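You operate a simulated robot arm through the tools that you are given. There is no shell and no other tool. Be economical: measure what you need, move in short steps, check, and stop when the job is done.

The job below is to be done with a simulated robot arm. You get a single attempt, and the scene is never put back.

Task
Lock off unit one and rub the oil off the brake drum's top.
Fine: open the blue guard once it is locked, use the green-backed felt pad, shut the guard, put the pad back; leave it locked. Set down upright: green-backed felt pad. Where these are worked on the way, their far stop is far enough and under half their travel is too little: blue drum guard. What is to be rubbed or washed off counts as gone when no trace of it is left.
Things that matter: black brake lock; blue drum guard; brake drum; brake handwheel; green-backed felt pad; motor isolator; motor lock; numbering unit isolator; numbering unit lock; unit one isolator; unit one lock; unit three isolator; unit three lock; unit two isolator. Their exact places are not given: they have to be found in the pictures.

Only the result counts: the job must be done as asked and must still hold three seconds after the hand-in. Knocking over, shifting, dropping, spilling or breaking anything else fails it.

Robot
A 6-joint arm with a two-finger parallel gripper on a trunk, on a base that drives. Base frame: it is fixed to the floor where the robot stands at the start and does not move with it; the origin is under the middle of the robot, x ahead of it, y to its left, z up. Lengths are in mm, angles in degrees, forces in N, time in s.
With the tool pointing down near the work surface it reaches from about 100 to 740 mm from the robot's upright axis, wherever it stands. Its first joint turns from -166.0 to 166.0 degrees. Places, roughly: black brake lock [500, 800, 700]; blue drum guard [600, 1000, 800]; brake drum [600, 1000, 700]; brake handwheel [600, 800, 800]; green-backed felt pad [-1500, 1250, 750]; motor isolator [2400, 1400, 900]; motor lock [2400, 1400, 900]; numbering unit isolator [500, -4000, 900]; numbering unit lock [500, -3900, 900]; unit one isolator [500, 0, 900]; unit one lock [500, 100, 900]; unit three isolator [500, -2200, 900]; unit three lock [500, -2100, 900]; unit two isolator [500, -1100, 900]; unit two lock [500, -1000, 900]. Payload 3.91 kg.
The tool frame sits at the grasp point between the pads (the TCP): z along the fingers, y along the line on which they close. The tips reach 30 mm beyond it. Largest opening 110 mm; finger width 20, thickness 10; the body of the gripper, 48 by 112 mm, starts 55 mm behind the TCP.
Orientation is that of the tool frame in the base frame, as a unit quaternion [x, y, z, w]. With the fingers straight down and closing along the base's y, the tool's x points along the base's -x, its y along +y and its z along -z.

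Tools
- The arm moves only by the tool nudge_tool. Its argument "motion" is a list of rows, each a list of 7 numbers: the shift along the tool's x, y, z in units of 400 mm (1.0 is 400 mm), then the turn, a rotation vector about the tool's x, y, z in units of 90 degrees (1.0 is 90 degrees), then the gripper command, from -1 (shut) to 1 (fully open), values between in proportion. In form: [[dx, dy, dz, ax, ay, az, fingers], ...]. A call has 1 to 12 rows; each row is the pose to reach, as a shift and turn from the pose commanded when the call began, along the tool's axes at that moment. A call with a number of a shift or a turn outside -1 to 1 is refused whole. Each row takes 0.2 s and may step no farther than 50 mm and 8.6 degrees from the row before; otherwise, or with a gripper value out of range, the whole call is refused. A pose out of reach is approached as far as the arm can. The call stops where the force on the tool passes 90 N (or 10 N more than at its start, if that is more) or the arm is blocked; 0.2 s more then pass. Each finger travels about 45 mm/s and halts on what it meets, pressing with about 34 N; the grip force reading is that of the motor and also rises with nothing between the fingers. The clock runs only during rows and for 0.2 s after the last one: add rows that repeat a pose to give the fingers time. It gives the time, the measured TCP pose, the force on the tool (base axes), the opening and the grip force at its end, in the units of the frame above (readings bear some noise), with the torque about the TCP (base axes, N m) and any sound that the robot's microphone picked up, and new pictures: "views" is both (left out), scene, wrist or none.
- Cameras (640 x 400 px; columns grow to the right, rows downward): "scene" is now at [16.8, 177.1, 1482.3]; the picture's right is [0.31, -0.95, 0.00], its down [-0.69, -0.23, -0.69] and it looks along [0.65, 0.22, -0.72] (base axes); focal length 294 px, centre (320, 200). "wrist" rides on the gripper at [71, 22, -107] in the tool frame; the picture's right is [-0.29, 0.96, 0.00], its down [-0.76, -0.23, -0.61] and it looks along [-0.58, -0.18, 0.79] (tool axes); focal length 243 px, centre (320, 200).
- move_column(by): slides the trunk up (or, below 0, down) by that many mm; the arm and the scene camera ride with it, the base frame stays. It gives what a move gives, with no picture.
- base_move(legs): drives the robot by 1 to 6 legs, each [ahead, left, turn to the left] in mm, mm and degrees, along the robot's own axes; the way and the turn of a leg run together, so that a leg with both is an arc; at most 1500 mm and 180 degrees a leg. The arm and the cameras ride along, it lands a little off, and it stops where it bumps. It gives what a move gives, and a new picture of the scene camera.
- head_to(pan, tilt): turns the head with the scene camera to pan (to the left, within 86 degrees either way) and tilt (down, from -29 to 69), counted from straight ahead of the robot. It gives what a move gives, and a new picture of the scene camera.
- locate(camera, pixels): there is no depth. For up to 12 entries [column, row, z] of the newest picture of that camera ("zoom" is the newest enlarged one), the place [x, y] in the base frame at which the ray of that pixel passes the height z, good to about 3 mm. The clock stands still meanwhile.
- enlarge(camera, box): a new picture of the part [left, top, right, bottom] of that camera's present view, enlarged. The clock stands still meanwhile.
- job_done(): hands the job in; it is judged then, once.

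Go step by step. Measure first, check grasps and placings, and put right what went wrong. The budget is 80 turns and 260 pictures, counting those below and the enlarged ones. Unless the task says otherwise, let go and move clear before handing in.

The tools are called after "Request:" as a command line: name --pt "numbers of a row" for each row, then --argument value for the rest, lists and objects as JSON in quotes. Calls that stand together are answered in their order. nudge_tool: Moves the arm, as the interface text tells. Its arguments: {"type":"object","properties":{"motion":{"type":"array","items":{"type":"array","items":{"type":"number"}}},"views":{"type":"string","enum":["both","scene","wrist","none"]}},"required":["motion"]} The other tools are called the same way: move_column (by) slides the trunk up or down; base_move (legs) drives the base; head_to (pan, tilt) turns the head that bears the scene camera; locate (camera, pixels) gives the place at which the rays of pixels pass given heights; enlarge (camera, box) takes an enlarged picture of a part of a camera's view; job_done () hands the job in.

At the start:

```text
time: 0.0
tool_pos: [259.9, 299.2, 1158.0]
ee_rot: [0.0, 1.0, 0.001, 0.0]
ft_force: [0.0, 0.3, 0.6]
moment: [0.01, -0.02, -0.03]
opening: 110.0
grasp_force: 0.1
trunk travel left (down, up): [-450.0, 140.0]
robot x, y, heading: [-1.6, -2.5, -0.0]
head pan, tilt: [18.3, 46.4]
```

scene: 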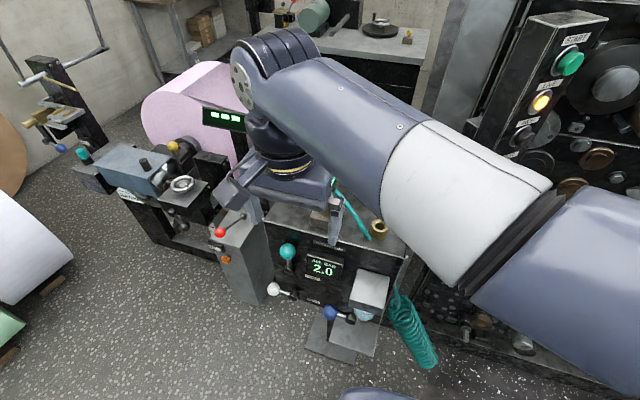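
wrist: 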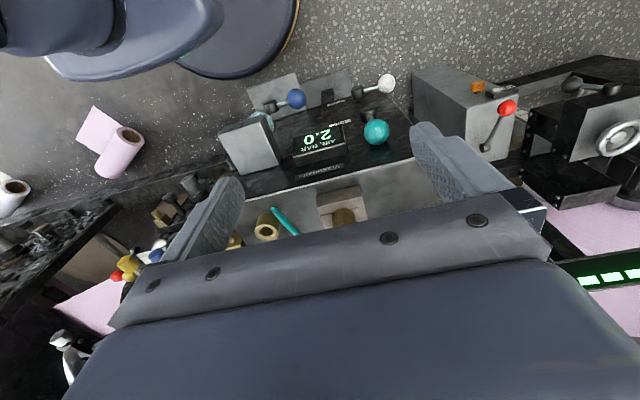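

The arm hides much of the scene; the brake stand seems to be at about (170,180) of the scene picture. I look around with the head first.

Request:
head_to --pan 0 --tilt 40

Request:
head_to --pan 55 --tilt 40

Request:
head_to --pan -50 --tilt 30

```text
time: 0.8
tool_pos: [261.1, 300.2, 1157.8]
ee_rot: [0.0, 1.0, 0.0, -0.001]
ft_force: [0.4, 0.1, -0.1]
moment: [0.01, 0.01, 0.02]
opening: 109.8
grasp_force: 0.0
trunk travel left (down, up): [-450.0, 140.0]
robot x, y, heading: [-2.0, -0.6, -0.1]
head pan, tilt: [0.0, 40.0]
```

scene: 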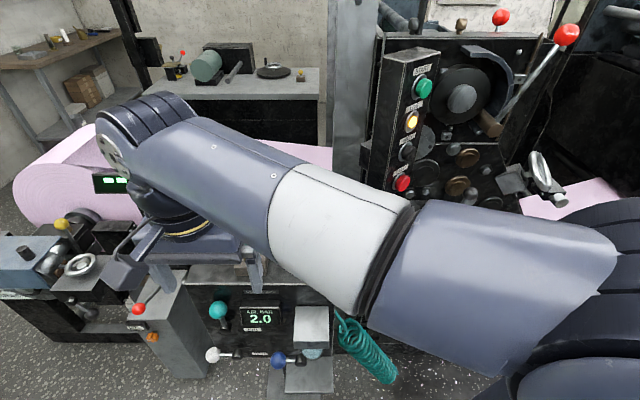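

```text
time: 2.0
tool_pos: [261.7, 300.5, 1158.2]
ee_rot: [0.0, 1.0, 0.001, 0.001]
ft_force: [0.0, 0.1, -0.2]
moment: [0.03, 0.01, 0.0]
opening: 110.1
grasp_force: 0.0
trunk travel left (down, up): [-450.0, 140.0]
robot x, y, heading: [-0.5, 1.4, 0.0]
head pan, tilt: [55.0, 40.0]
```

scene: 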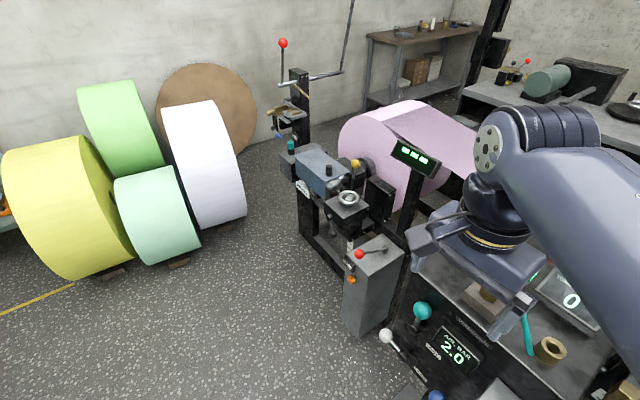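

```text
time: 3.9
tool_pos: [260.8, 299.8, 1157.6]
ee_rot: [0.001, 1.0, 0.0, 0.0]
ft_force: [0.2, -0.8, 0.0]
moment: [-0.03, 0.01, 0.01]
opening: 110.2
grasp_force: 0.1
trunk travel left (down, up): [-450.0, 140.0]
robot x, y, heading: [-0.5, -0.1, 0.3]
head pan, tilt: [-50.0, 30.0]
```

scene: 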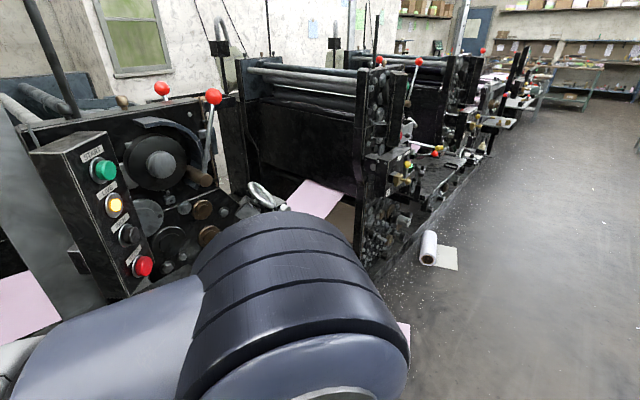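

The arm hides the unit-one area; I drive back a bit to see the press side.

Request:
base_move --legs '[[-500, 0, 0]]'

Request:
head_to --pan -10 --tilt 30

Request:
head_to --pan 40 --tilt 30

```text
time: 6.9
tool_pos: [-261.7, 301.4, 1158.9]
ee_rot: [0.002, 1.0, 0.001, 0.0]
ft_force: [-0.9, -0.1, 0.1]
moment: [0.0, -0.01, -0.02]
opening: 109.9
grasp_force: 0.0
trunk travel left (down, up): [-450.0, 140.0]
robot x, y, heading: [-523.6, 0.7, -0.3]
head pan, tilt: [-50.0, 30.0]
```

scene: 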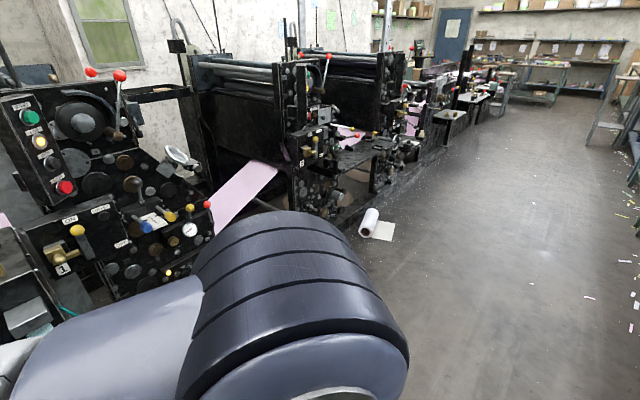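

```text
time: 8.0
tool_pos: [-260.5, 301.2, 1158.5]
ee_rot: [0.002, 1.0, 0.0, 0.0]
ft_force: [0.3, -0.6, -0.3]
moment: [-0.01, 0.05, 0.0]
opening: 110.1
grasp_force: 0.1
trunk travel left (down, up): [-450.0, 140.0]
robot x, y, heading: [-523.3, 1.0, -0.2]
head pan, tilt: [-10.0, 30.0]
```

scene: 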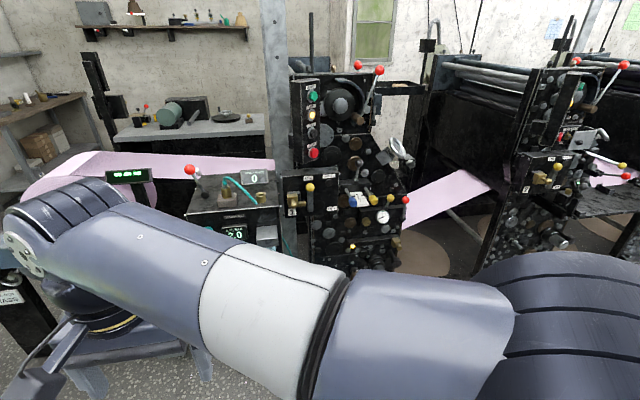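

```text
time: 9.2
tool_pos: [-261.6, 299.5, 1157.7]
ee_rot: [0.002, 1.0, 0.0, 0.0]
ft_force: [0.4, -0.1, 0.2]
moment: [-0.02, -0.05, -0.01]
opening: 110.1
grasp_force: 0.1
trunk travel left (down, up): [-450.0, 140.0]
robot x, y, heading: [-526.0, 1.2, -0.1]
head pan, tilt: [40.0, 30.0]
```

scene: 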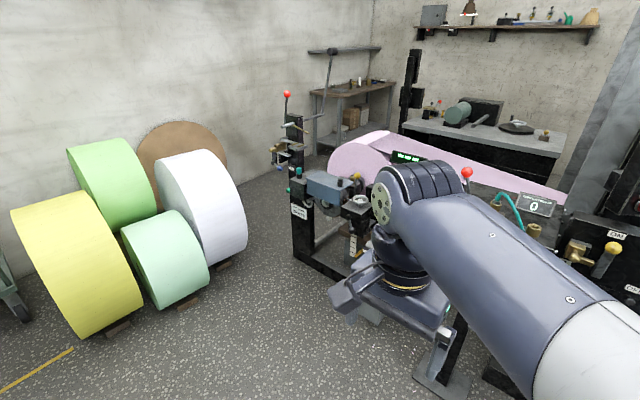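

The box with a yellow knob and brass lock labelled 1 is at about (300,195) in the pan −10 view. Zooming.

Request:
head_to --pan 0 --tilt 30

Request:
enlarge --camera "scene" --box '[220, 150, 420, 275]'

Request:
head_to --pan 40 --tilt 30

Request:
enlarge --camera "scene" --box '[260, 150, 420, 250]'

Request:
head_to --pan 86 --tilt 30

```text
time: 10.2
tool_pos: [-262.2, 300.6, 1157.3]
ee_rot: [0.002, 1.0, 0.0, 0.0]
ft_force: [0.0, 0.4, 0.0]
moment: [-0.02, -0.01, -0.03]
opening: 109.9
grasp_force: 0.0
trunk travel left (down, up): [-450.0, 140.0]
robot x, y, heading: [-523.9, 1.4, -0.3]
head pan, tilt: [0.0, 30.0]
```

scene: 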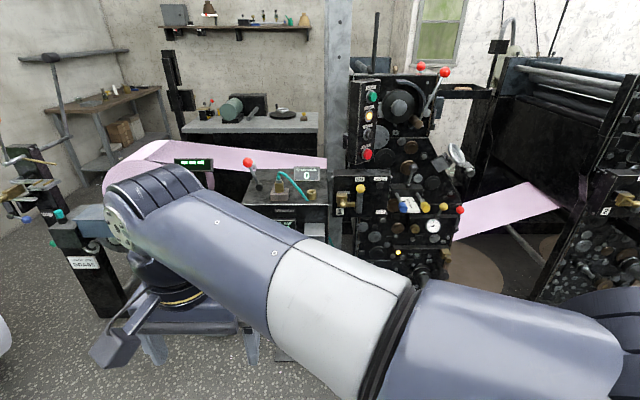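

```text
3.20 times, centred on (320, 212) of scene
```

zoom: 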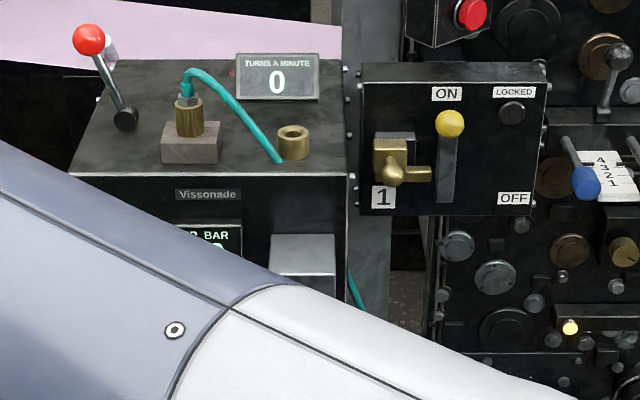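

```text
time: 11.3
tool_pos: [-261.5, 300.6, 1158.7]
ee_rot: [0.001, 1.0, 0.0, 0.0]
ft_force: [-0.2, 0.5, 0.4]
moment: [0.0, 0.0, 0.01]
opening: 110.0
grasp_force: 0.0
trunk travel left (down, up): [-450.0, 140.0]
robot x, y, heading: [-523.7, -2.1, -0.1]
head pan, tilt: [40.0, 30.0]
```

scene: 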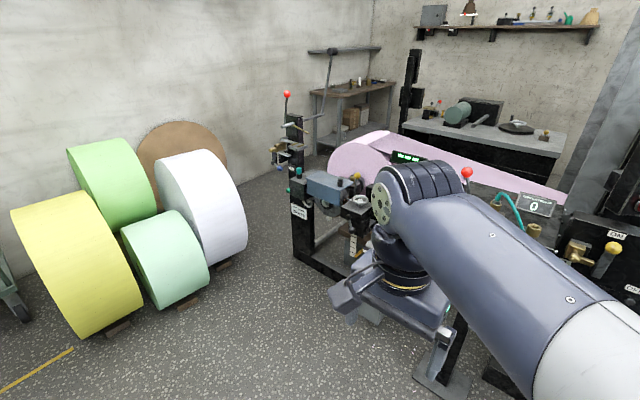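

```text
4.00 times, centred on (340, 200) of scene
```

zoom: 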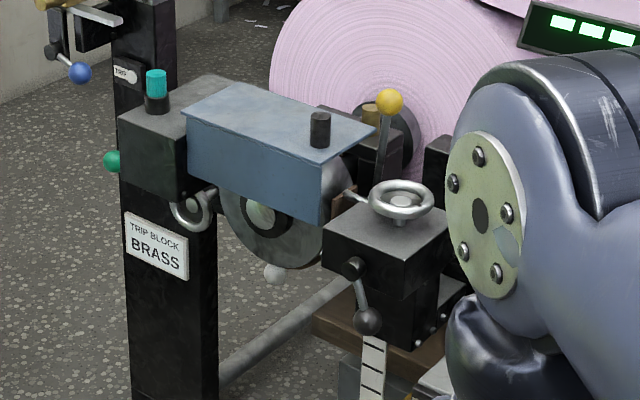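

```text
time: 12.4
tool_pos: [-260.6, 300.9, 1159.0]
ee_rot: [0.001, 1.0, 0.0, -0.001]
ft_force: [1.0, 0.6, 0.0]
moment: [0.04, 0.02, -0.01]
opening: 110.1
grasp_force: 0.2
trunk travel left (down, up): [-450.0, 140.0]
robot x, y, heading: [-525.2, 5.9, -0.3]
head pan, tilt: [85.9, 30.0]
```

scene: 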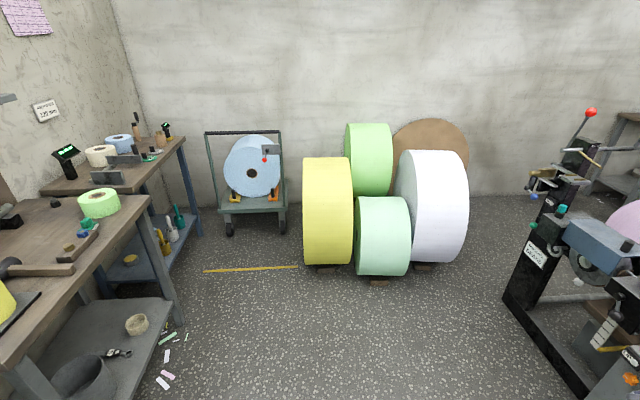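

The unit-one box: yellow lever (ON up, OFF right) at zoom (450,125), brass lock at (395,165). I rotate the tool to point ahead, in free space.

Request:
nudge_tool --pt "-0.009 -0.045 0.02 0 -0.0909 0 1" --pt "-0.018 -0.09 0.045 0 -0.1818 0 1" --pt "-0.027 -0.135 0.068 0 -0.2727 0 1" --pt "-0.036 -0.18 0.09 0 -0.3636 0 1" --pt "-0.045 -0.225 0.113 0 -0.4545 0 1" --pt "-0.054 -0.27 0.136 0 -0.5454 0 1" --pt "-0.063 -0.315 0.159 0 -0.6363 0 1" --pt "-0.072 -0.36 0.18 0 -0.7272 0 1" --pt "-0.081 -0.405 0.2 0 -0.8181 0 1" --pt "-0.09 -0.45 0.225 0 -0.909 0 1" --pt "-0.1 -0.5 0.25 0 -1 0 1" --pt "-0.1 -0.5 0.25 0 -1 0 1" --views "wrist"

Request:
head_to --pan 0 --tilt 30

```text
time: 15.2
tool_pos: [-210.0, 129.8, 1080.4]
ee_rot: [0.039, 0.692, 0.034, 0.72]
ft_force: [0.0, 0.5, -0.8]
moment: [0.01, 0.01, 0.02]
opening: 109.8
grasp_force: 0.1
trunk travel left (down, up): [-450.0, 140.0]
robot x, y, heading: [-521.2, 4.1, -0.0]
head pan, tilt: [85.9, 30.0]
stopped in row 12: the arm was blocked; the commanded pose is now the measured one
```

wrist: 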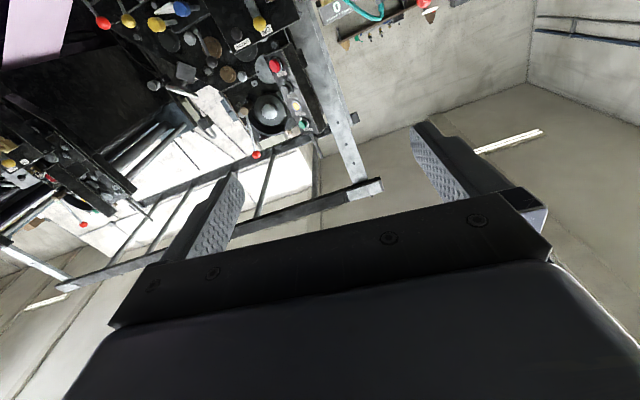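

```text
time: 16.8
tool_pos: [-211.1, 129.7, 1079.0]
ee_rot: [0.038, 0.692, 0.034, 0.72]
ft_force: [1.1, 0.2, 1.1]
moment: [0.01, 0.0, 0.0]
opening: 110.2
grasp_force: 0.1
trunk travel left (down, up): [-450.0, 140.0]
robot x, y, heading: [-521.5, -1.0, -0.3]
head pan, tilt: [0.0, 30.0]
```

scene: 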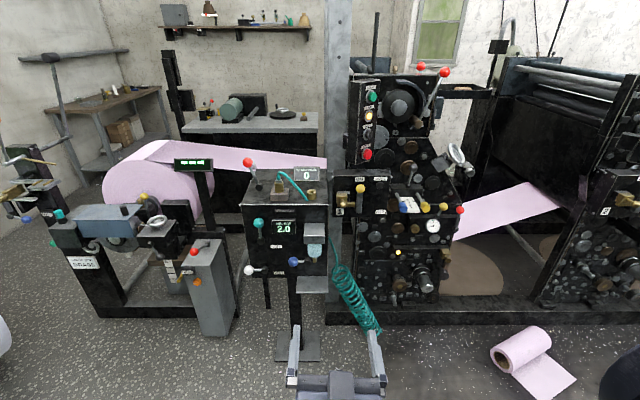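

The view is clear now. Zooming on the isolator box and brake unit.

Request:
enlarge --camera "scene" --box '[320, 160, 400, 225]'

Request:
enlarge --camera "scene" --box '[40, 170, 240, 300]'

```text
6.15 times, centred on (360, 192) of scene
```

zoom: 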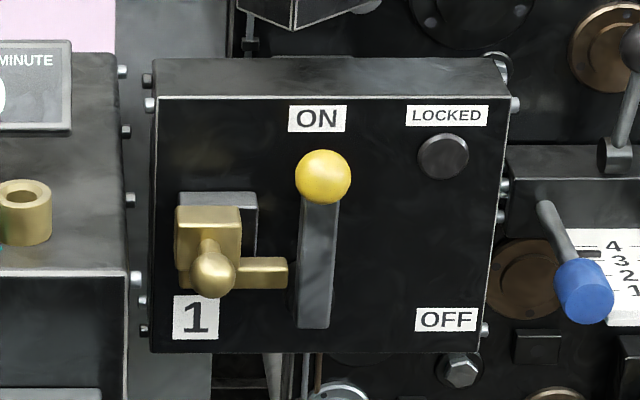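

```text
3.08 times, centred on (140, 235) of scene
```

zoom: 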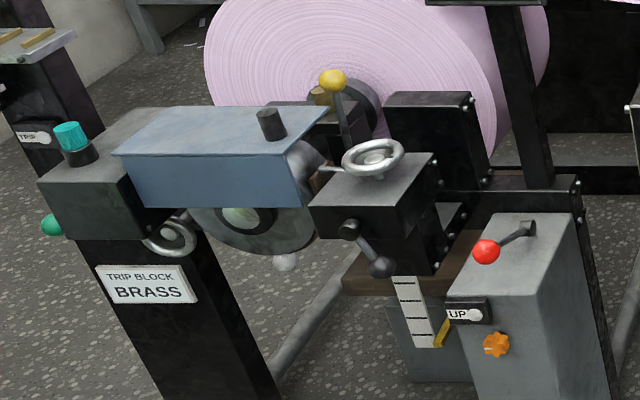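

The lock is a sliding bolt (knob at zoom (213,275)) to be pushed right once the lever is swung to OFF. I drive nearer and remeasure.

Request:
locate --camera "scene" --pixels '[[360.5, 188.5, 950], [347, 204, 930], [360, 211, 900]]'

Request:
base_move --legs '[[400, 0, 0]]'

Request:
enlarge --camera "scene" --box '[320, 160, 480, 260]'

```text
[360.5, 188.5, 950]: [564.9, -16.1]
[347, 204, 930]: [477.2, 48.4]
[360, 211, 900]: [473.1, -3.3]
```

```text
time: 19.4
tool_pos: [197.7, 127.4, 1079.2]
ee_rot: [0.038, 0.693, 0.033, 0.72]
ft_force: [0.2, -0.1, 1.1]
moment: [-0.03, -0.03, 0.0]
opening: 109.9
grasp_force: 0.0
trunk travel left (down, up): [-450.0, 140.0]
robot x, y, heading: [-116.6, -4.2, -0.2]
head pan, tilt: [0.0, 30.0]
```

scene: 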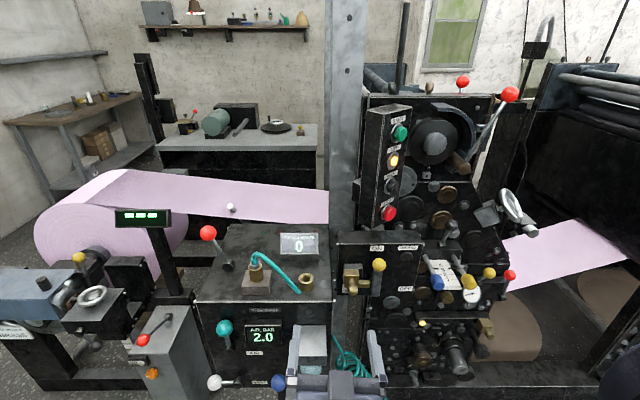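

```text
4.00 times, centred on (400, 210) of scene
```

zoom: 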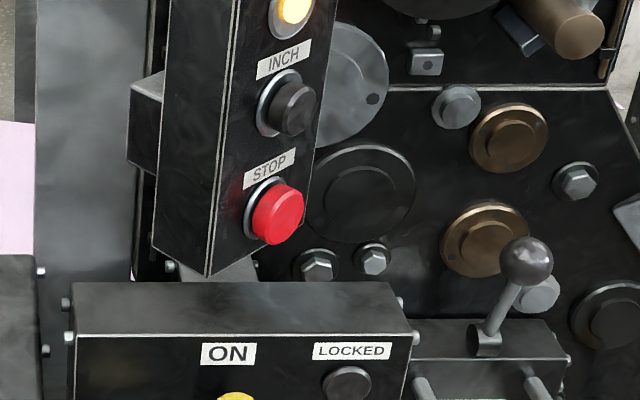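

The yellow knob is now at about (379,265) and the lock knob at (350,283); zoom to pin pixels, then locate at several heights to triangulate.

Request:
enlarge --camera "scene" --box '[325, 235, 437, 305]'

Request:
locate --camera "scene" --pixels '[[379, 265, 950], [379, 265, 1000], [379, 265, 900], [350, 283, 900], [350, 283, 950]]'

```text
5.71 times, centred on (381, 270) of scene
```

zoom: 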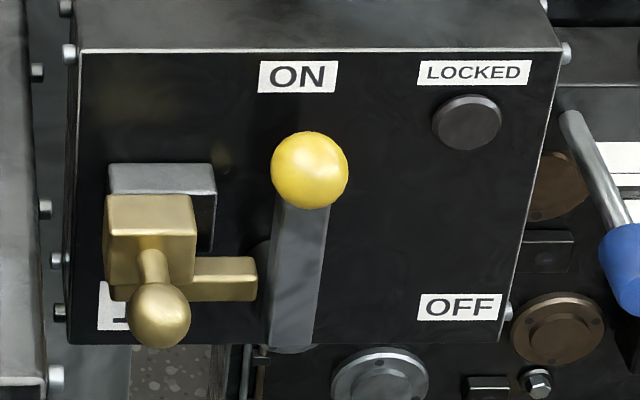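

```text
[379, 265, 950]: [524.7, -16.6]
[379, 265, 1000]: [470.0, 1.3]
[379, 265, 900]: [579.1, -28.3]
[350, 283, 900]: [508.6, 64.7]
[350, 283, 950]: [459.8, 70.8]
```

Triangulation: yellow knob ≈ (470,0,998), lock knob ≈ (447,64,940). I move the tool to y≈0, z≈998 straight ahead of the knob, level it, then look.

Request:
nudge_tool --pt "0.04 -0.08 0.02 -0.001 0.006 -0.016 0.1" --pt "0.08 -0.16 0.08 -0.002 0.012 -0.032 0.1" --pt "0.12 -0.24 0.16 -0.003 0.018 -0.048 0.1" --pt "0.16 -0.3 0.25 -0.004 0.025 -0.065 0.1" --pt "0.188 -0.335 0.34 -0.004 0.025 -0.065 0.1" --pt "0.188 -0.335 0.4 -0.004 0.025 -0.065 0.1" --pt "0.188 -0.335 0.4 -0.004 0.025 -0.065 0.1"

Request:
enlarge --camera "scene" --box '[310, 200, 470, 300]'

```text
time: 21.0
tool_pos: [359.4, 48.7, 1029.6]
ee_rot: [-0.006, 0.711, -0.014, 0.703]
ft_force: [-0.7, -0.1, -0.5]
moment: [-0.02, -0.03, -0.02]
opening: 60.4
grasp_force: 0.0
out of reach, approached as far as the arm can: row 3, 4, 5, 6, 7
trunk travel left (down, up): [-450.0, 140.0]
robot x, y, heading: [-112.4, -2.1, -0.1]
head pan, tilt: [0.0, 30.0]
```

scene: 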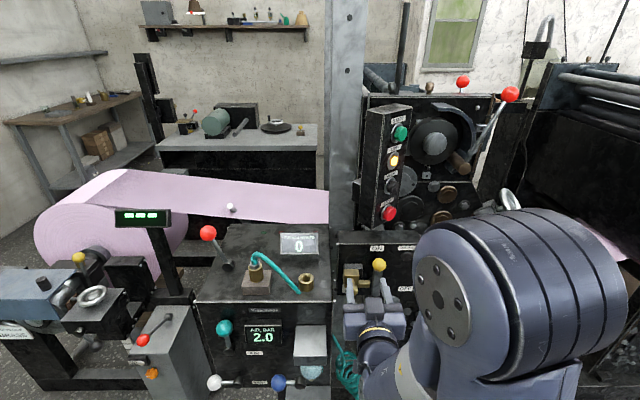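
wrist: 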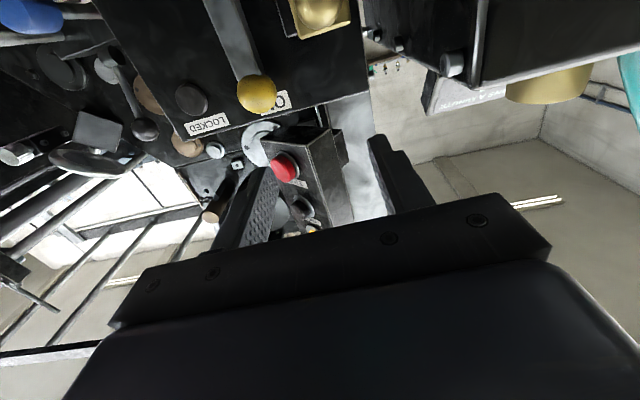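

```text
4.00 times, centred on (390, 250) of scene
```

zoom: 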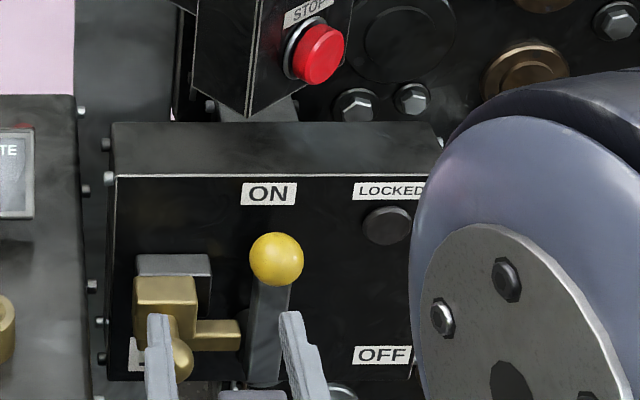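

Out of reach is because the arm is folded too tightly; I back the base up 200 mm and extend the arm instead.

Request:
base_move --legs '[[-200, 0, 0]]'

Request:
nudge_tool --pt "0.02 -0.04 0.09 0 0 0 0.1" --pt "0.04 -0.08 0.18 0 0 0 0.1" --pt "0.06 -0.12 0.27 0 0 0 0.1" --pt "0.08 -0.12 0.36 0 0 0 0.1" --pt "0.08 -0.12 0.45 0 0 0 0.1" --pt "0.08 -0.12 0.5 0 0 0 0.1" --pt "0.08 -0.12 0.5 0 0 0 0.1"

```text
time: 22.6
tool_pos: [159.8, 51.9, 1029.9]
ee_rot: [-0.007, 0.71, -0.012, 0.704]
ft_force: [-0.9, 0.0, -0.3]
moment: [0.01, 0.03, -0.02]
opening: 60.4
grasp_force: 0.1
trunk travel left (down, up): [-450.0, 140.0]
robot x, y, heading: [-310.8, -1.8, -0.3]
head pan, tilt: [0.0, 30.0]
```

scene: 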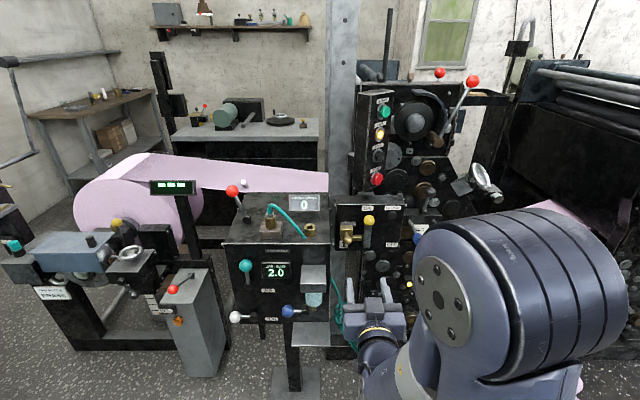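

```text
time: 24.2
tool_pos: [345.6, 63.1, 989.4]
ee_rot: [0.006, 0.713, -0.026, 0.701]
ft_force: [-1.0, 0.0, 0.1]
moment: [0.03, -0.01, 0.0]
opening: 60.4
grasp_force: 0.0
out of reach, approached as far as the arm can: row 1, 2, 3, 4, 5, 6, 7
trunk travel left (down, up): [-450.0, 140.0]
robot x, y, heading: [-309.3, 2.6, -0.2]
head pan, tilt: [0.0, 30.0]
```

scene: 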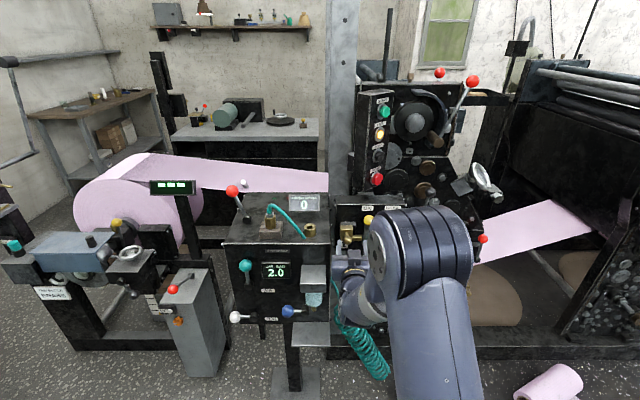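
wrist: 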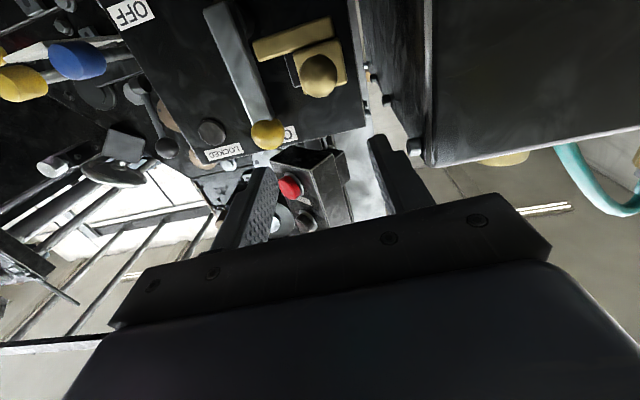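

The arm is limited in y relative to the base, so I shift the base: back, right 150, and forward, so the knob lies at the arm's comfortable left.

Request:
base_move --legs '[[-120, 0, 0], [0, -170, 0]]'

Request:
nudge_tool --pt "0 0.08 0.0 0 0 0 0.1" --pt "0 0.16 0.0 0 0 0 0.1" --pt "0 0.24 0.0 0 0 0 0.1" --pt "0 0.26 0.0 0 0 0 0.1"

```text
time: 26.4
tool_pos: [227.1, -101.5, 989.6]
ee_rot: [0.007, 0.712, -0.027, 0.701]
ft_force: [-0.1, -0.4, -0.4]
moment: [0.0, -0.01, -0.02]
opening: 60.5
grasp_force: 0.1
trunk travel left (down, up): [-450.0, 140.0]
robot x, y, heading: [-433.3, -164.6, 0.0]
head pan, tilt: [0.0, 30.0]
```

scene: 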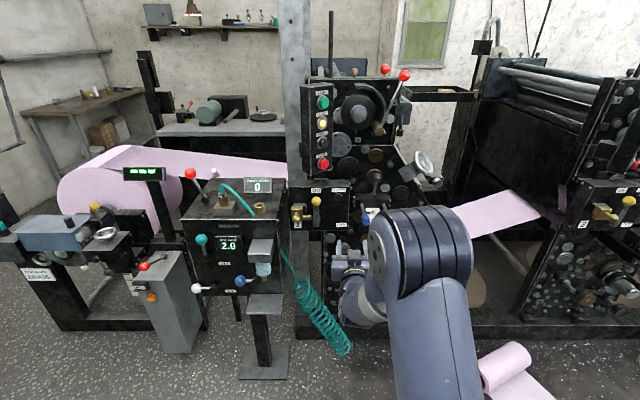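

```text
time: 27.4
tool_pos: [230.6, 2.8, 987.9]
ee_rot: [0.007, 0.713, -0.028, 0.701]
ft_force: [-0.3, 0.1, 0.1]
moment: [0.02, 0.03, 0.06]
opening: 60.5
grasp_force: 0.1
trunk travel left (down, up): [-450.0, 140.0]
robot x, y, heading: [-426.6, -164.1, 0.0]
head pan, tilt: [0.0, 30.0]
```

scene: 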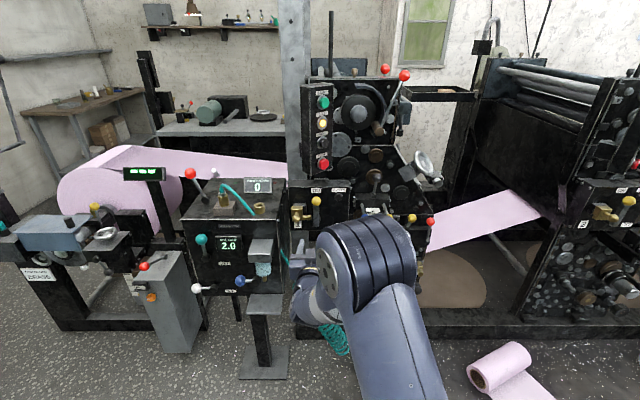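
wrist: 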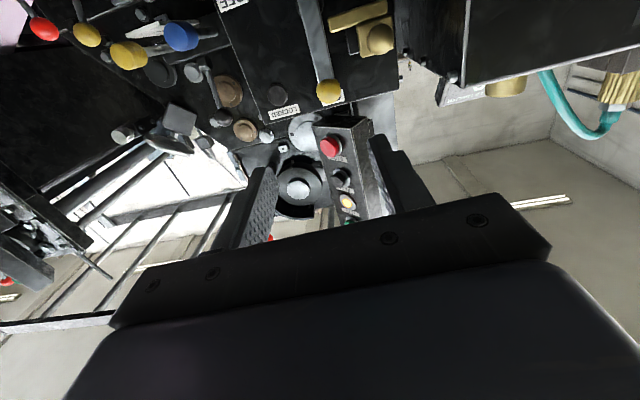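

Now reach is fine at (231,3,988). I cross-check the knob with scene pixel (316,201) and wrist pixel (328,91), and zoom.

Request:
locate --camera "scene" --pixels '[[316, 201, 950], [316, 201, 1000], [297, 217, 900], [297, 217, 950]]'

Request:
locate --camera "wrist" --pixels '[[329, 92, 980], [329, 92, 1000], [329, 92, 1020], [380, 39, 920], [380, 39, 940], [380, 39, 960]]'

Request:
enlarge --camera "scene" --box '[276, 175, 372, 235]'

Request:
enlarge --camera "wrist" --box '[240, 0, 420, 112]'

```text
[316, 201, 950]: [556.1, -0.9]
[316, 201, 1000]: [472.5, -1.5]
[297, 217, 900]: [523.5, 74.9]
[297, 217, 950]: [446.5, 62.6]
```

```text
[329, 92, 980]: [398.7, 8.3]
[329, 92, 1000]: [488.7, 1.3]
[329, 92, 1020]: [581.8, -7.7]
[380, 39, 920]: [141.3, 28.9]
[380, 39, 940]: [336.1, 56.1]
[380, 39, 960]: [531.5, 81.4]
```

```text
6.67 times, centred on (324, 205) of scene
```

zoom: 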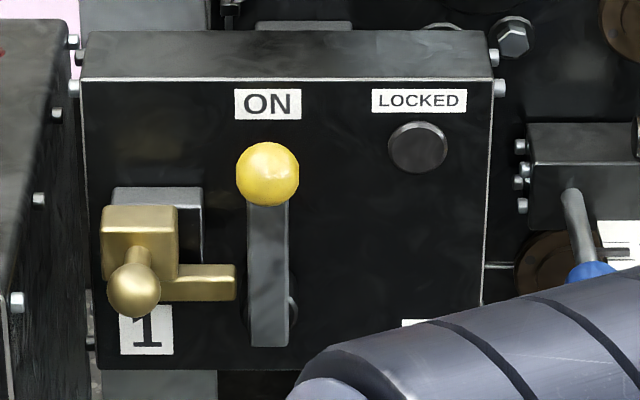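

```text
3.56 times, centred on (330, 56) of wrist
```

zoom: 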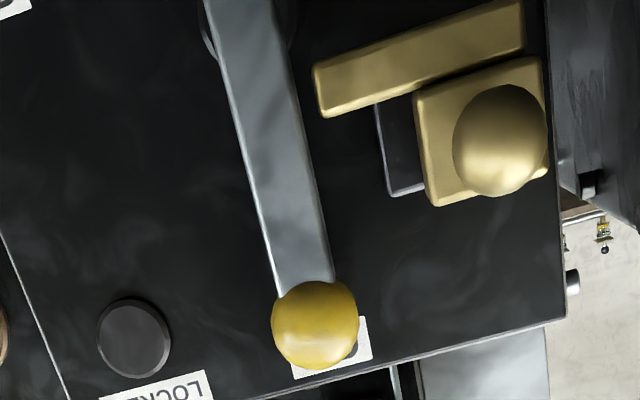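

Triangulated: yellow knob (475,0,997), lock knob (445,65,951), pivot z≈905, radius ≈92. I drive the base ahead 130 and level the tool in front of the knob.

Request:
base_move --legs '[[130, 0, 0]]'

Request:
nudge_tool --pt "-0.012 -0.002 0.0 -0.016 -0.005 0.01 0.1" --pt "-0.024 -0.004 0.0 -0.031 -0.011 0.019 0.1" --pt "-0.024 -0.004 0.0 -0.031 -0.011 0.019 0.1"

```text
time: 28.7
tool_pos: [359.7, 2.7, 988.9]
ee_rot: [0.007, 0.713, -0.027, 0.701]
ft_force: [-1.1, 0.0, -0.1]
moment: [-0.02, 0.0, 0.02]
opening: 60.6
grasp_force: 0.1
trunk travel left (down, up): [-450.0, 140.0]
robot x, y, heading: [-303.9, -165.0, -0.3]
head pan, tilt: [0.0, 30.0]
```

scene: 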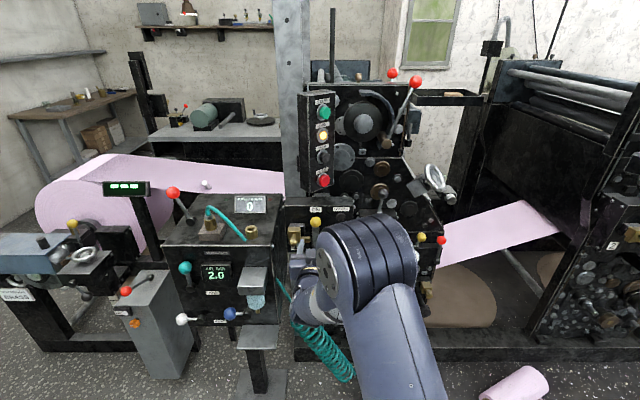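

```text
time: 29.5
tool_pos: [360.2, 0.3, 997.7]
ee_rot: [0.0, 0.707, 0.001, 0.707]
ft_force: [-0.1, 0.5, 0.3]
moment: [-0.01, 0.02, 0.0]
opening: 60.6
grasp_force: 0.1
trunk travel left (down, up): [-450.0, 140.0]
robot x, y, heading: [-302.6, -165.8, -0.3]
head pan, tilt: [0.0, 30.0]
```

scene: 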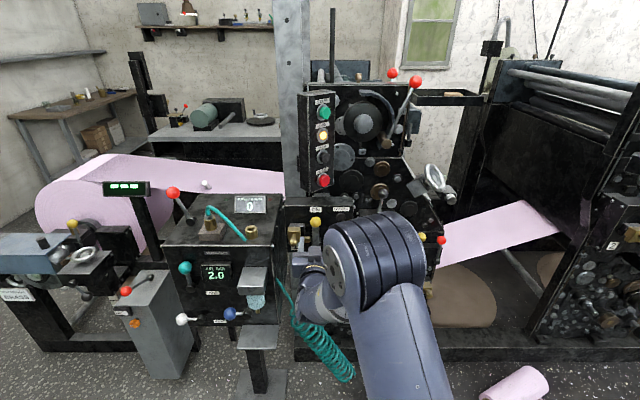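
wrist: 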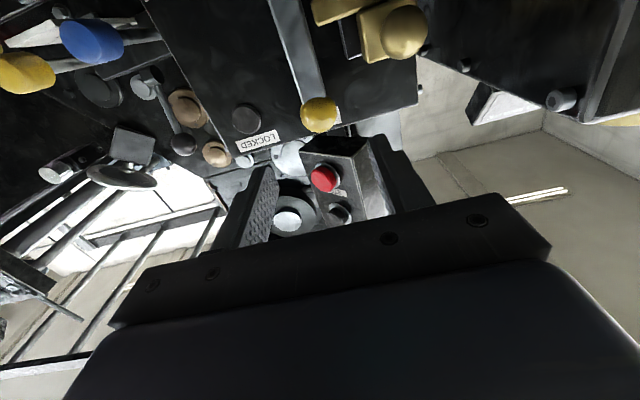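

Level, at (360,0,998). The knob at wrist (318,115) sits centred between the fingers; I advance 98 mm to x≈458 and check before closing.

Request:
nudge_tool --pt "0 0 0.1 0 0 0 0.1" --pt "0 0 0.18 0 0 0 0.1" --pt "0 0 0.245 0 0 0 0.1" --pt "0 0 0.245 0 0 0 0.1"

Request:
enlarge --camera "scene" --box '[276, 190, 388, 260]'

```text
time: 30.5
tool_pos: [461.8, 1.1, 999.0]
ee_rot: [0.0, 0.707, 0.0, 0.707]
ft_force: [0.4, 0.0, -0.9]
moment: [-0.01, 0.01, -0.03]
opening: 60.6
grasp_force: 0.0
trunk travel left (down, up): [-450.0, 140.0]
robot x, y, heading: [-302.2, -167.3, 0.0]
head pan, tilt: [0.0, 30.0]
```

scene: 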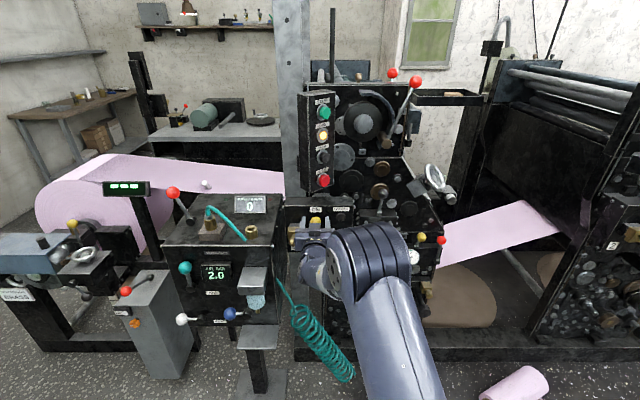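
wrist: 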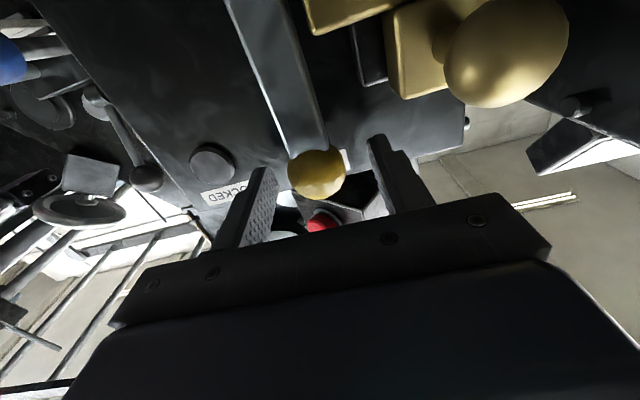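

```text
5.71 times, centred on (332, 225) of scene
```

zoom: 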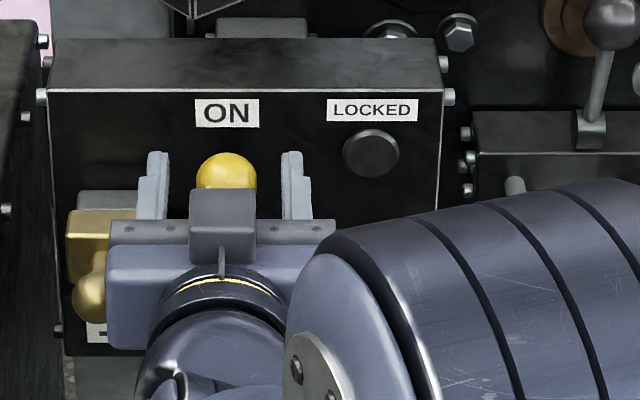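

The knob (zoom 226,172) is between the fingers. Close on it, then swing along the arc with the tool rolling with it.

Request:
nudge_tool --pt "0 0 0 0 0 0 -0.5" --pt "0 0 0 0 0 0 -1" --pt "0 0 0 0 0 0 -1" --pt "0 0 0 0 0 0 -1" --views "none"

Request:
nudge_tool --pt "0.0023 -0.0327 0 0 0 0.0909 -1" --pt "0.0093 -0.0648 0 0 0 0.1818 -1" --pt "0.0207 -0.0955 0 0 0 0.2727 -1" --pt "0.0365 -0.1243 0 0 0 0.3636 -1" --pt "0.0562 -0.1506 0 0 0 0.4545 -1" --pt "0.0794 -0.1738 0 0 0 0.5454 -1"

```text
time: 31.5
tool_pos: [460.9, 0.7, 999.3]
ee_rot: [0.0, 0.707, 0.001, 0.707]
ft_force: [-0.1, -4.1, -0.2]
moment: [-0.09, -0.01, -0.07]
opening: 32.8
grasp_force: 45.0
trunk travel left (down, up): [-450.0, 140.0]
robot x, y, heading: [-303.3, -166.3, -0.0]
head pan, tilt: [0.0, 30.0]
```

```text
time: 32.4
tool_pos: [484.1, -9.1, 1024.6]
ee_rot: [0.179, 0.695, 0.125, 0.685]
ft_force: [-29.1, -11.9, 5.0]
moment: [0.03, -0.17, -0.14]
opening: 0.0
grasp_force: 37.6
out of reach, approached as far as the arm can: row 2, 3, 4
trunk travel left (down, up): [-450.0, 140.0]
robot x, y, heading: [-305.1, -162.4, -0.4]
head pan, tilt: [0.0, 30.0]
stopped in row 4: the force on the tool passed its limit (the readings are from after the stop); the commanded pose is now the measured one
```

scene: 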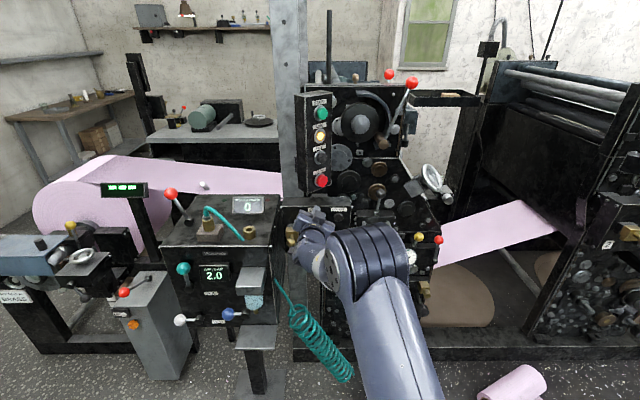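
wrist: 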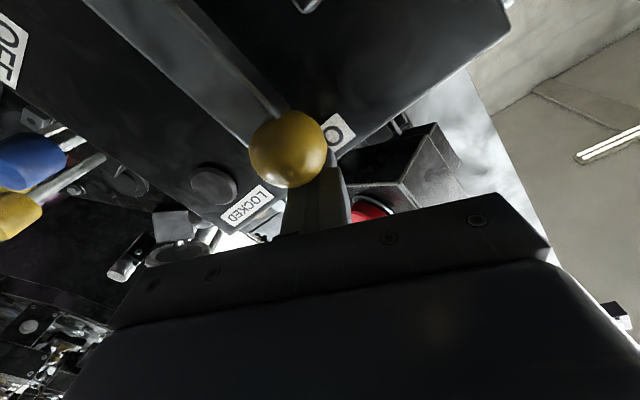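

The roll/right move hit an arm limit and the fingers slipped off; the lever is still upright. I back out and unroll, then shift the base right so a roll-free push with closed fingers works.

Request:
nudge_tool --pt "0 0 -0.1 0 0 0 -1" --pt "0 0 -0.2 -0.012 -0.002 -0.07 -1" --pt "0 0 -0.3 -0.024 -0.004 -0.14 -1" --pt "0 0 -0.3 -0.036 -0.006 -0.21 -1" --pt "0 0 -0.3 -0.049 -0.009 -0.276 -1" --pt "0 0 -0.3 -0.049 -0.009 -0.276 -1" --views "none"

Request:
base_move --legs '[[0, -150, 0]]'

Request:
enlarge --camera "scene" --box '[220, 180, 348, 260]'

```text
time: 33.8
tool_pos: [367.9, 5.0, 1024.9]
ee_rot: [-0.004, 0.709, 0.001, 0.705]
ft_force: [-0.3, 0.6, -0.2]
moment: [-0.03, -0.04, -0.01]
opening: 0.1
grasp_force: 37.7
out of reach, approached as far as the arm can: row 1
trunk travel left (down, up): [-450.0, 140.0]
robot x, y, heading: [-308.8, -168.8, -0.4]
head pan, tilt: [0.0, 30.0]
```

```text
time: 35.2
tool_pos: [368.1, -144.9, 1026.0]
ee_rot: [-0.003, 0.709, 0.0, 0.705]
ft_force: [0.7, 0.3, -0.6]
moment: [0.0, 0.07, -0.02]
opening: 0.2
grasp_force: 38.1
trunk travel left (down, up): [-450.0, 140.0]
robot x, y, heading: [-303.7, -316.9, -0.3]
head pan, tilt: [0.0, 30.0]
```

scene: 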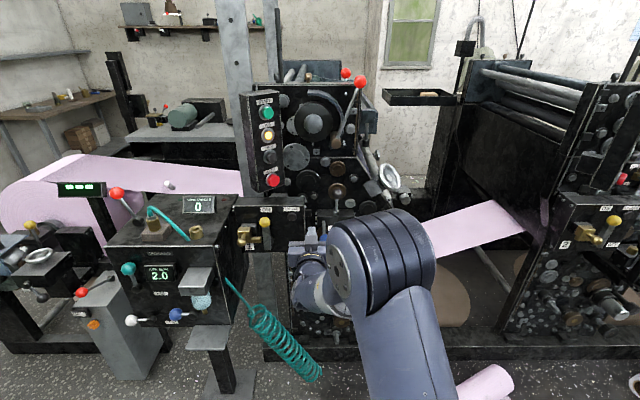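

```text
5.00 times, centred on (284, 220) of scene
```

zoom: 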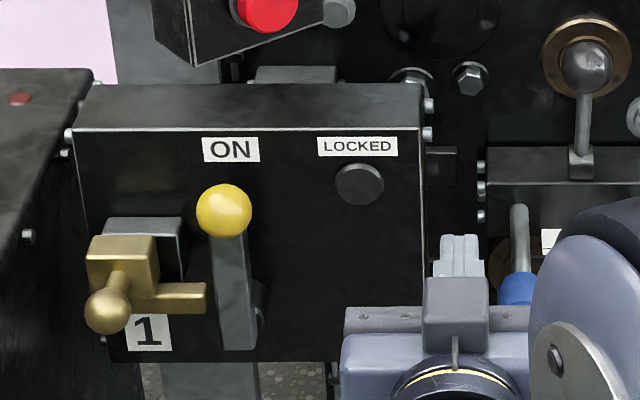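

Lever is upright at zoom (224,210). I bring the closed fingers to the left of the knob (y≈33, z≈995) and in to x≈455.

Request:
nudge_tool --pt "0 0.1 0 0 0 0 -1" --pt "0.0 0.2 0 0 0 0 -1" --pt "0.03 0.3 0 0 0 0 -1" --pt "0.06 0.4 0 0 0 0 -1" --pt "0.075 0.447 0 0 0 0 -1" --pt "0.075 0.447 0.11 0 0 0 -1" --pt "0.075 0.447 0.215 0 0 0 -1" --pt "0.075 0.447 0.215 0 0 0 -1"

Request:
enlarge --camera "scene" --box '[220, 180, 348, 260]'

```text
time: 37.0
tool_pos: [451.5, 31.5, 992.8]
ee_rot: [-0.003, 0.709, 0.001, 0.705]
ft_force: [0.5, 0.6, -0.1]
moment: [0.03, -0.05, -0.02]
opening: 0.1
grasp_force: 37.9
trunk travel left (down, up): [-450.0, 140.0]
robot x, y, heading: [-308.1, -314.4, -0.6]
head pan, tilt: [0.0, 30.0]
```

scene: 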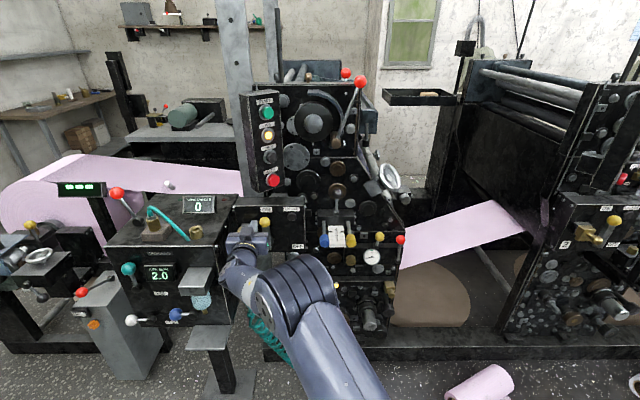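
wrist: 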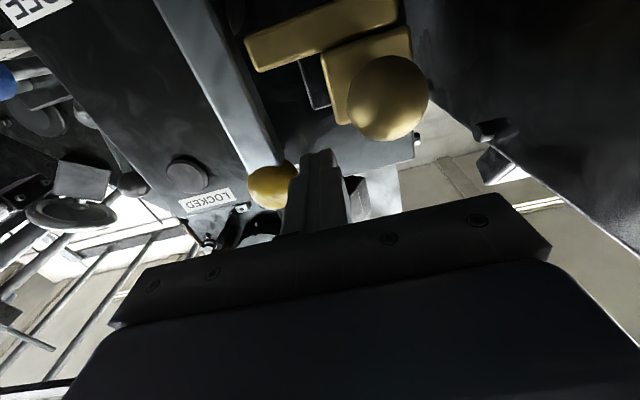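

```text
5.00 times, centred on (284, 220) of scene
```

zoom: 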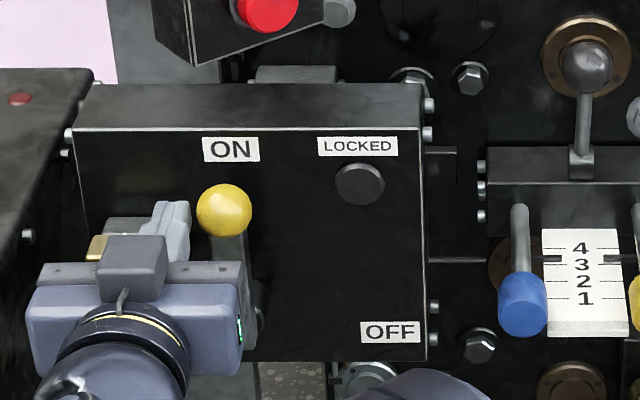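

The closed fingers sit just left of the knob (zoom 224,210). Push along the first half of the arc.

Request:
nudge_tool --pt "-0.018 -0.052 0.01 0 0 0 -1" --pt "-0.019 -0.094 0.01 0 0 0 -1" --pt "-0.013 -0.135 0.01 0 0 0 -1" --pt "0 -0.175 0.01 0 0 0 -1" --pt "0.02 -0.212 0.01 0 0 0 -1"

Request:
enlarge --camera "scene" --box '[220, 180, 348, 260]'

```text
time: 38.2
tool_pos: [458.8, -52.2, 984.3]
ee_rot: [-0.002, 0.709, 0.0, 0.705]
ft_force: [-0.6, -0.1, 0.5]
moment: [0.01, -0.02, 0.0]
opening: 0.2
grasp_force: 37.7
trunk travel left (down, up): [-450.0, 140.0]
robot x, y, heading: [-308.6, -313.7, -0.9]
head pan, tilt: [0.0, 30.0]
```

scene: 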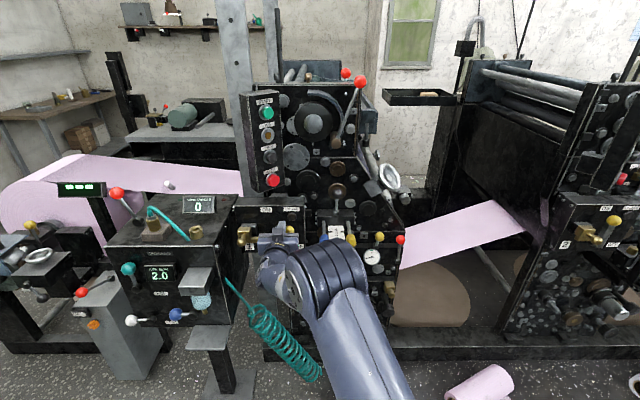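
wrist: 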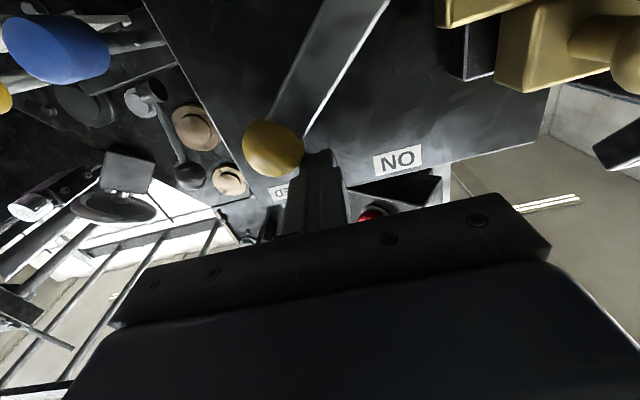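

```text
5.00 times, centred on (284, 220) of scene
```

zoom: 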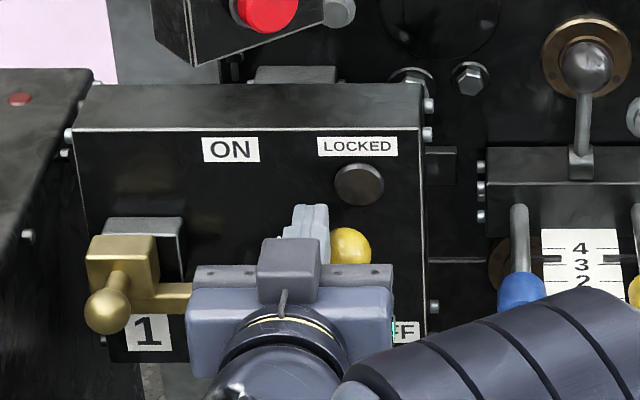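

It follows well; continue the arc to OFF.

Request:
nudge_tool --pt "0.025 -0.034 0 0 0 0 -1" --pt "0.056 -0.062 0 0 0 0 -1" --pt "0.092 -0.084 0 0 0 0 -1" --pt "0.131 -0.099 0 0 0 0 -1" --pt "0.145 -0.1 0 0 0 0 -1"

Request:
enlarge --camera "scene" --box '[220, 180, 348, 260]'

```text
time: 39.4
tool_pos: [458.0, -91.3, 928.4]
ee_rot: [-0.002, 0.709, -0.001, 0.705]
ft_force: [0.8, -0.2, 0.8]
moment: [0.02, -0.02, 0.01]
opening: 0.0
grasp_force: 37.7
trunk travel left (down, up): [-450.0, 140.0]
robot x, y, heading: [-303.3, -320.5, -0.5]
head pan, tilt: [0.0, 30.0]
```

scene: 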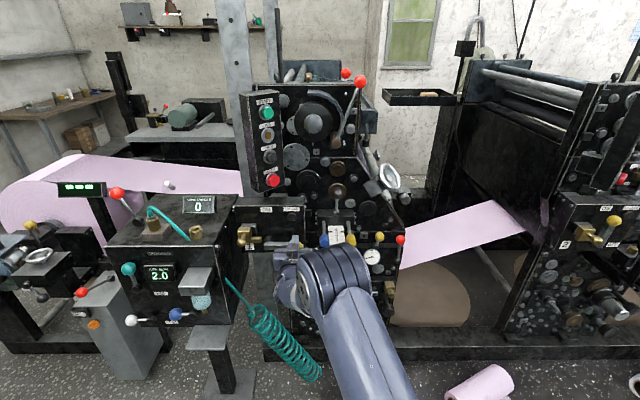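
wrist: 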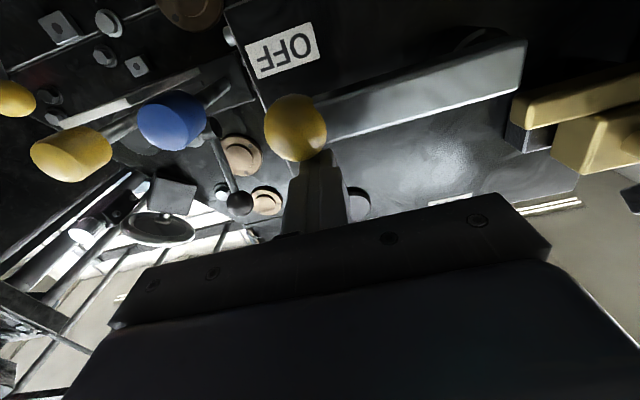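

```text
5.00 times, centred on (284, 220) of scene
```

zoom: 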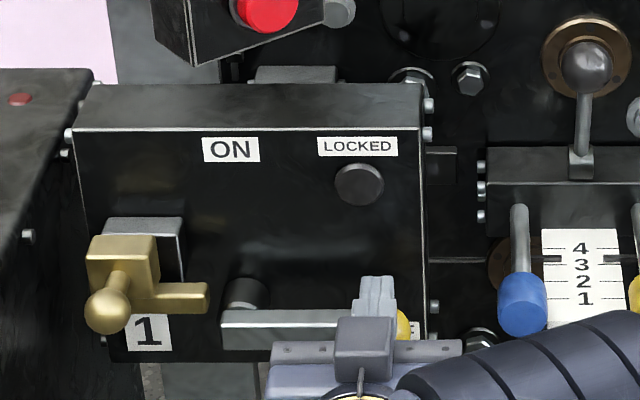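

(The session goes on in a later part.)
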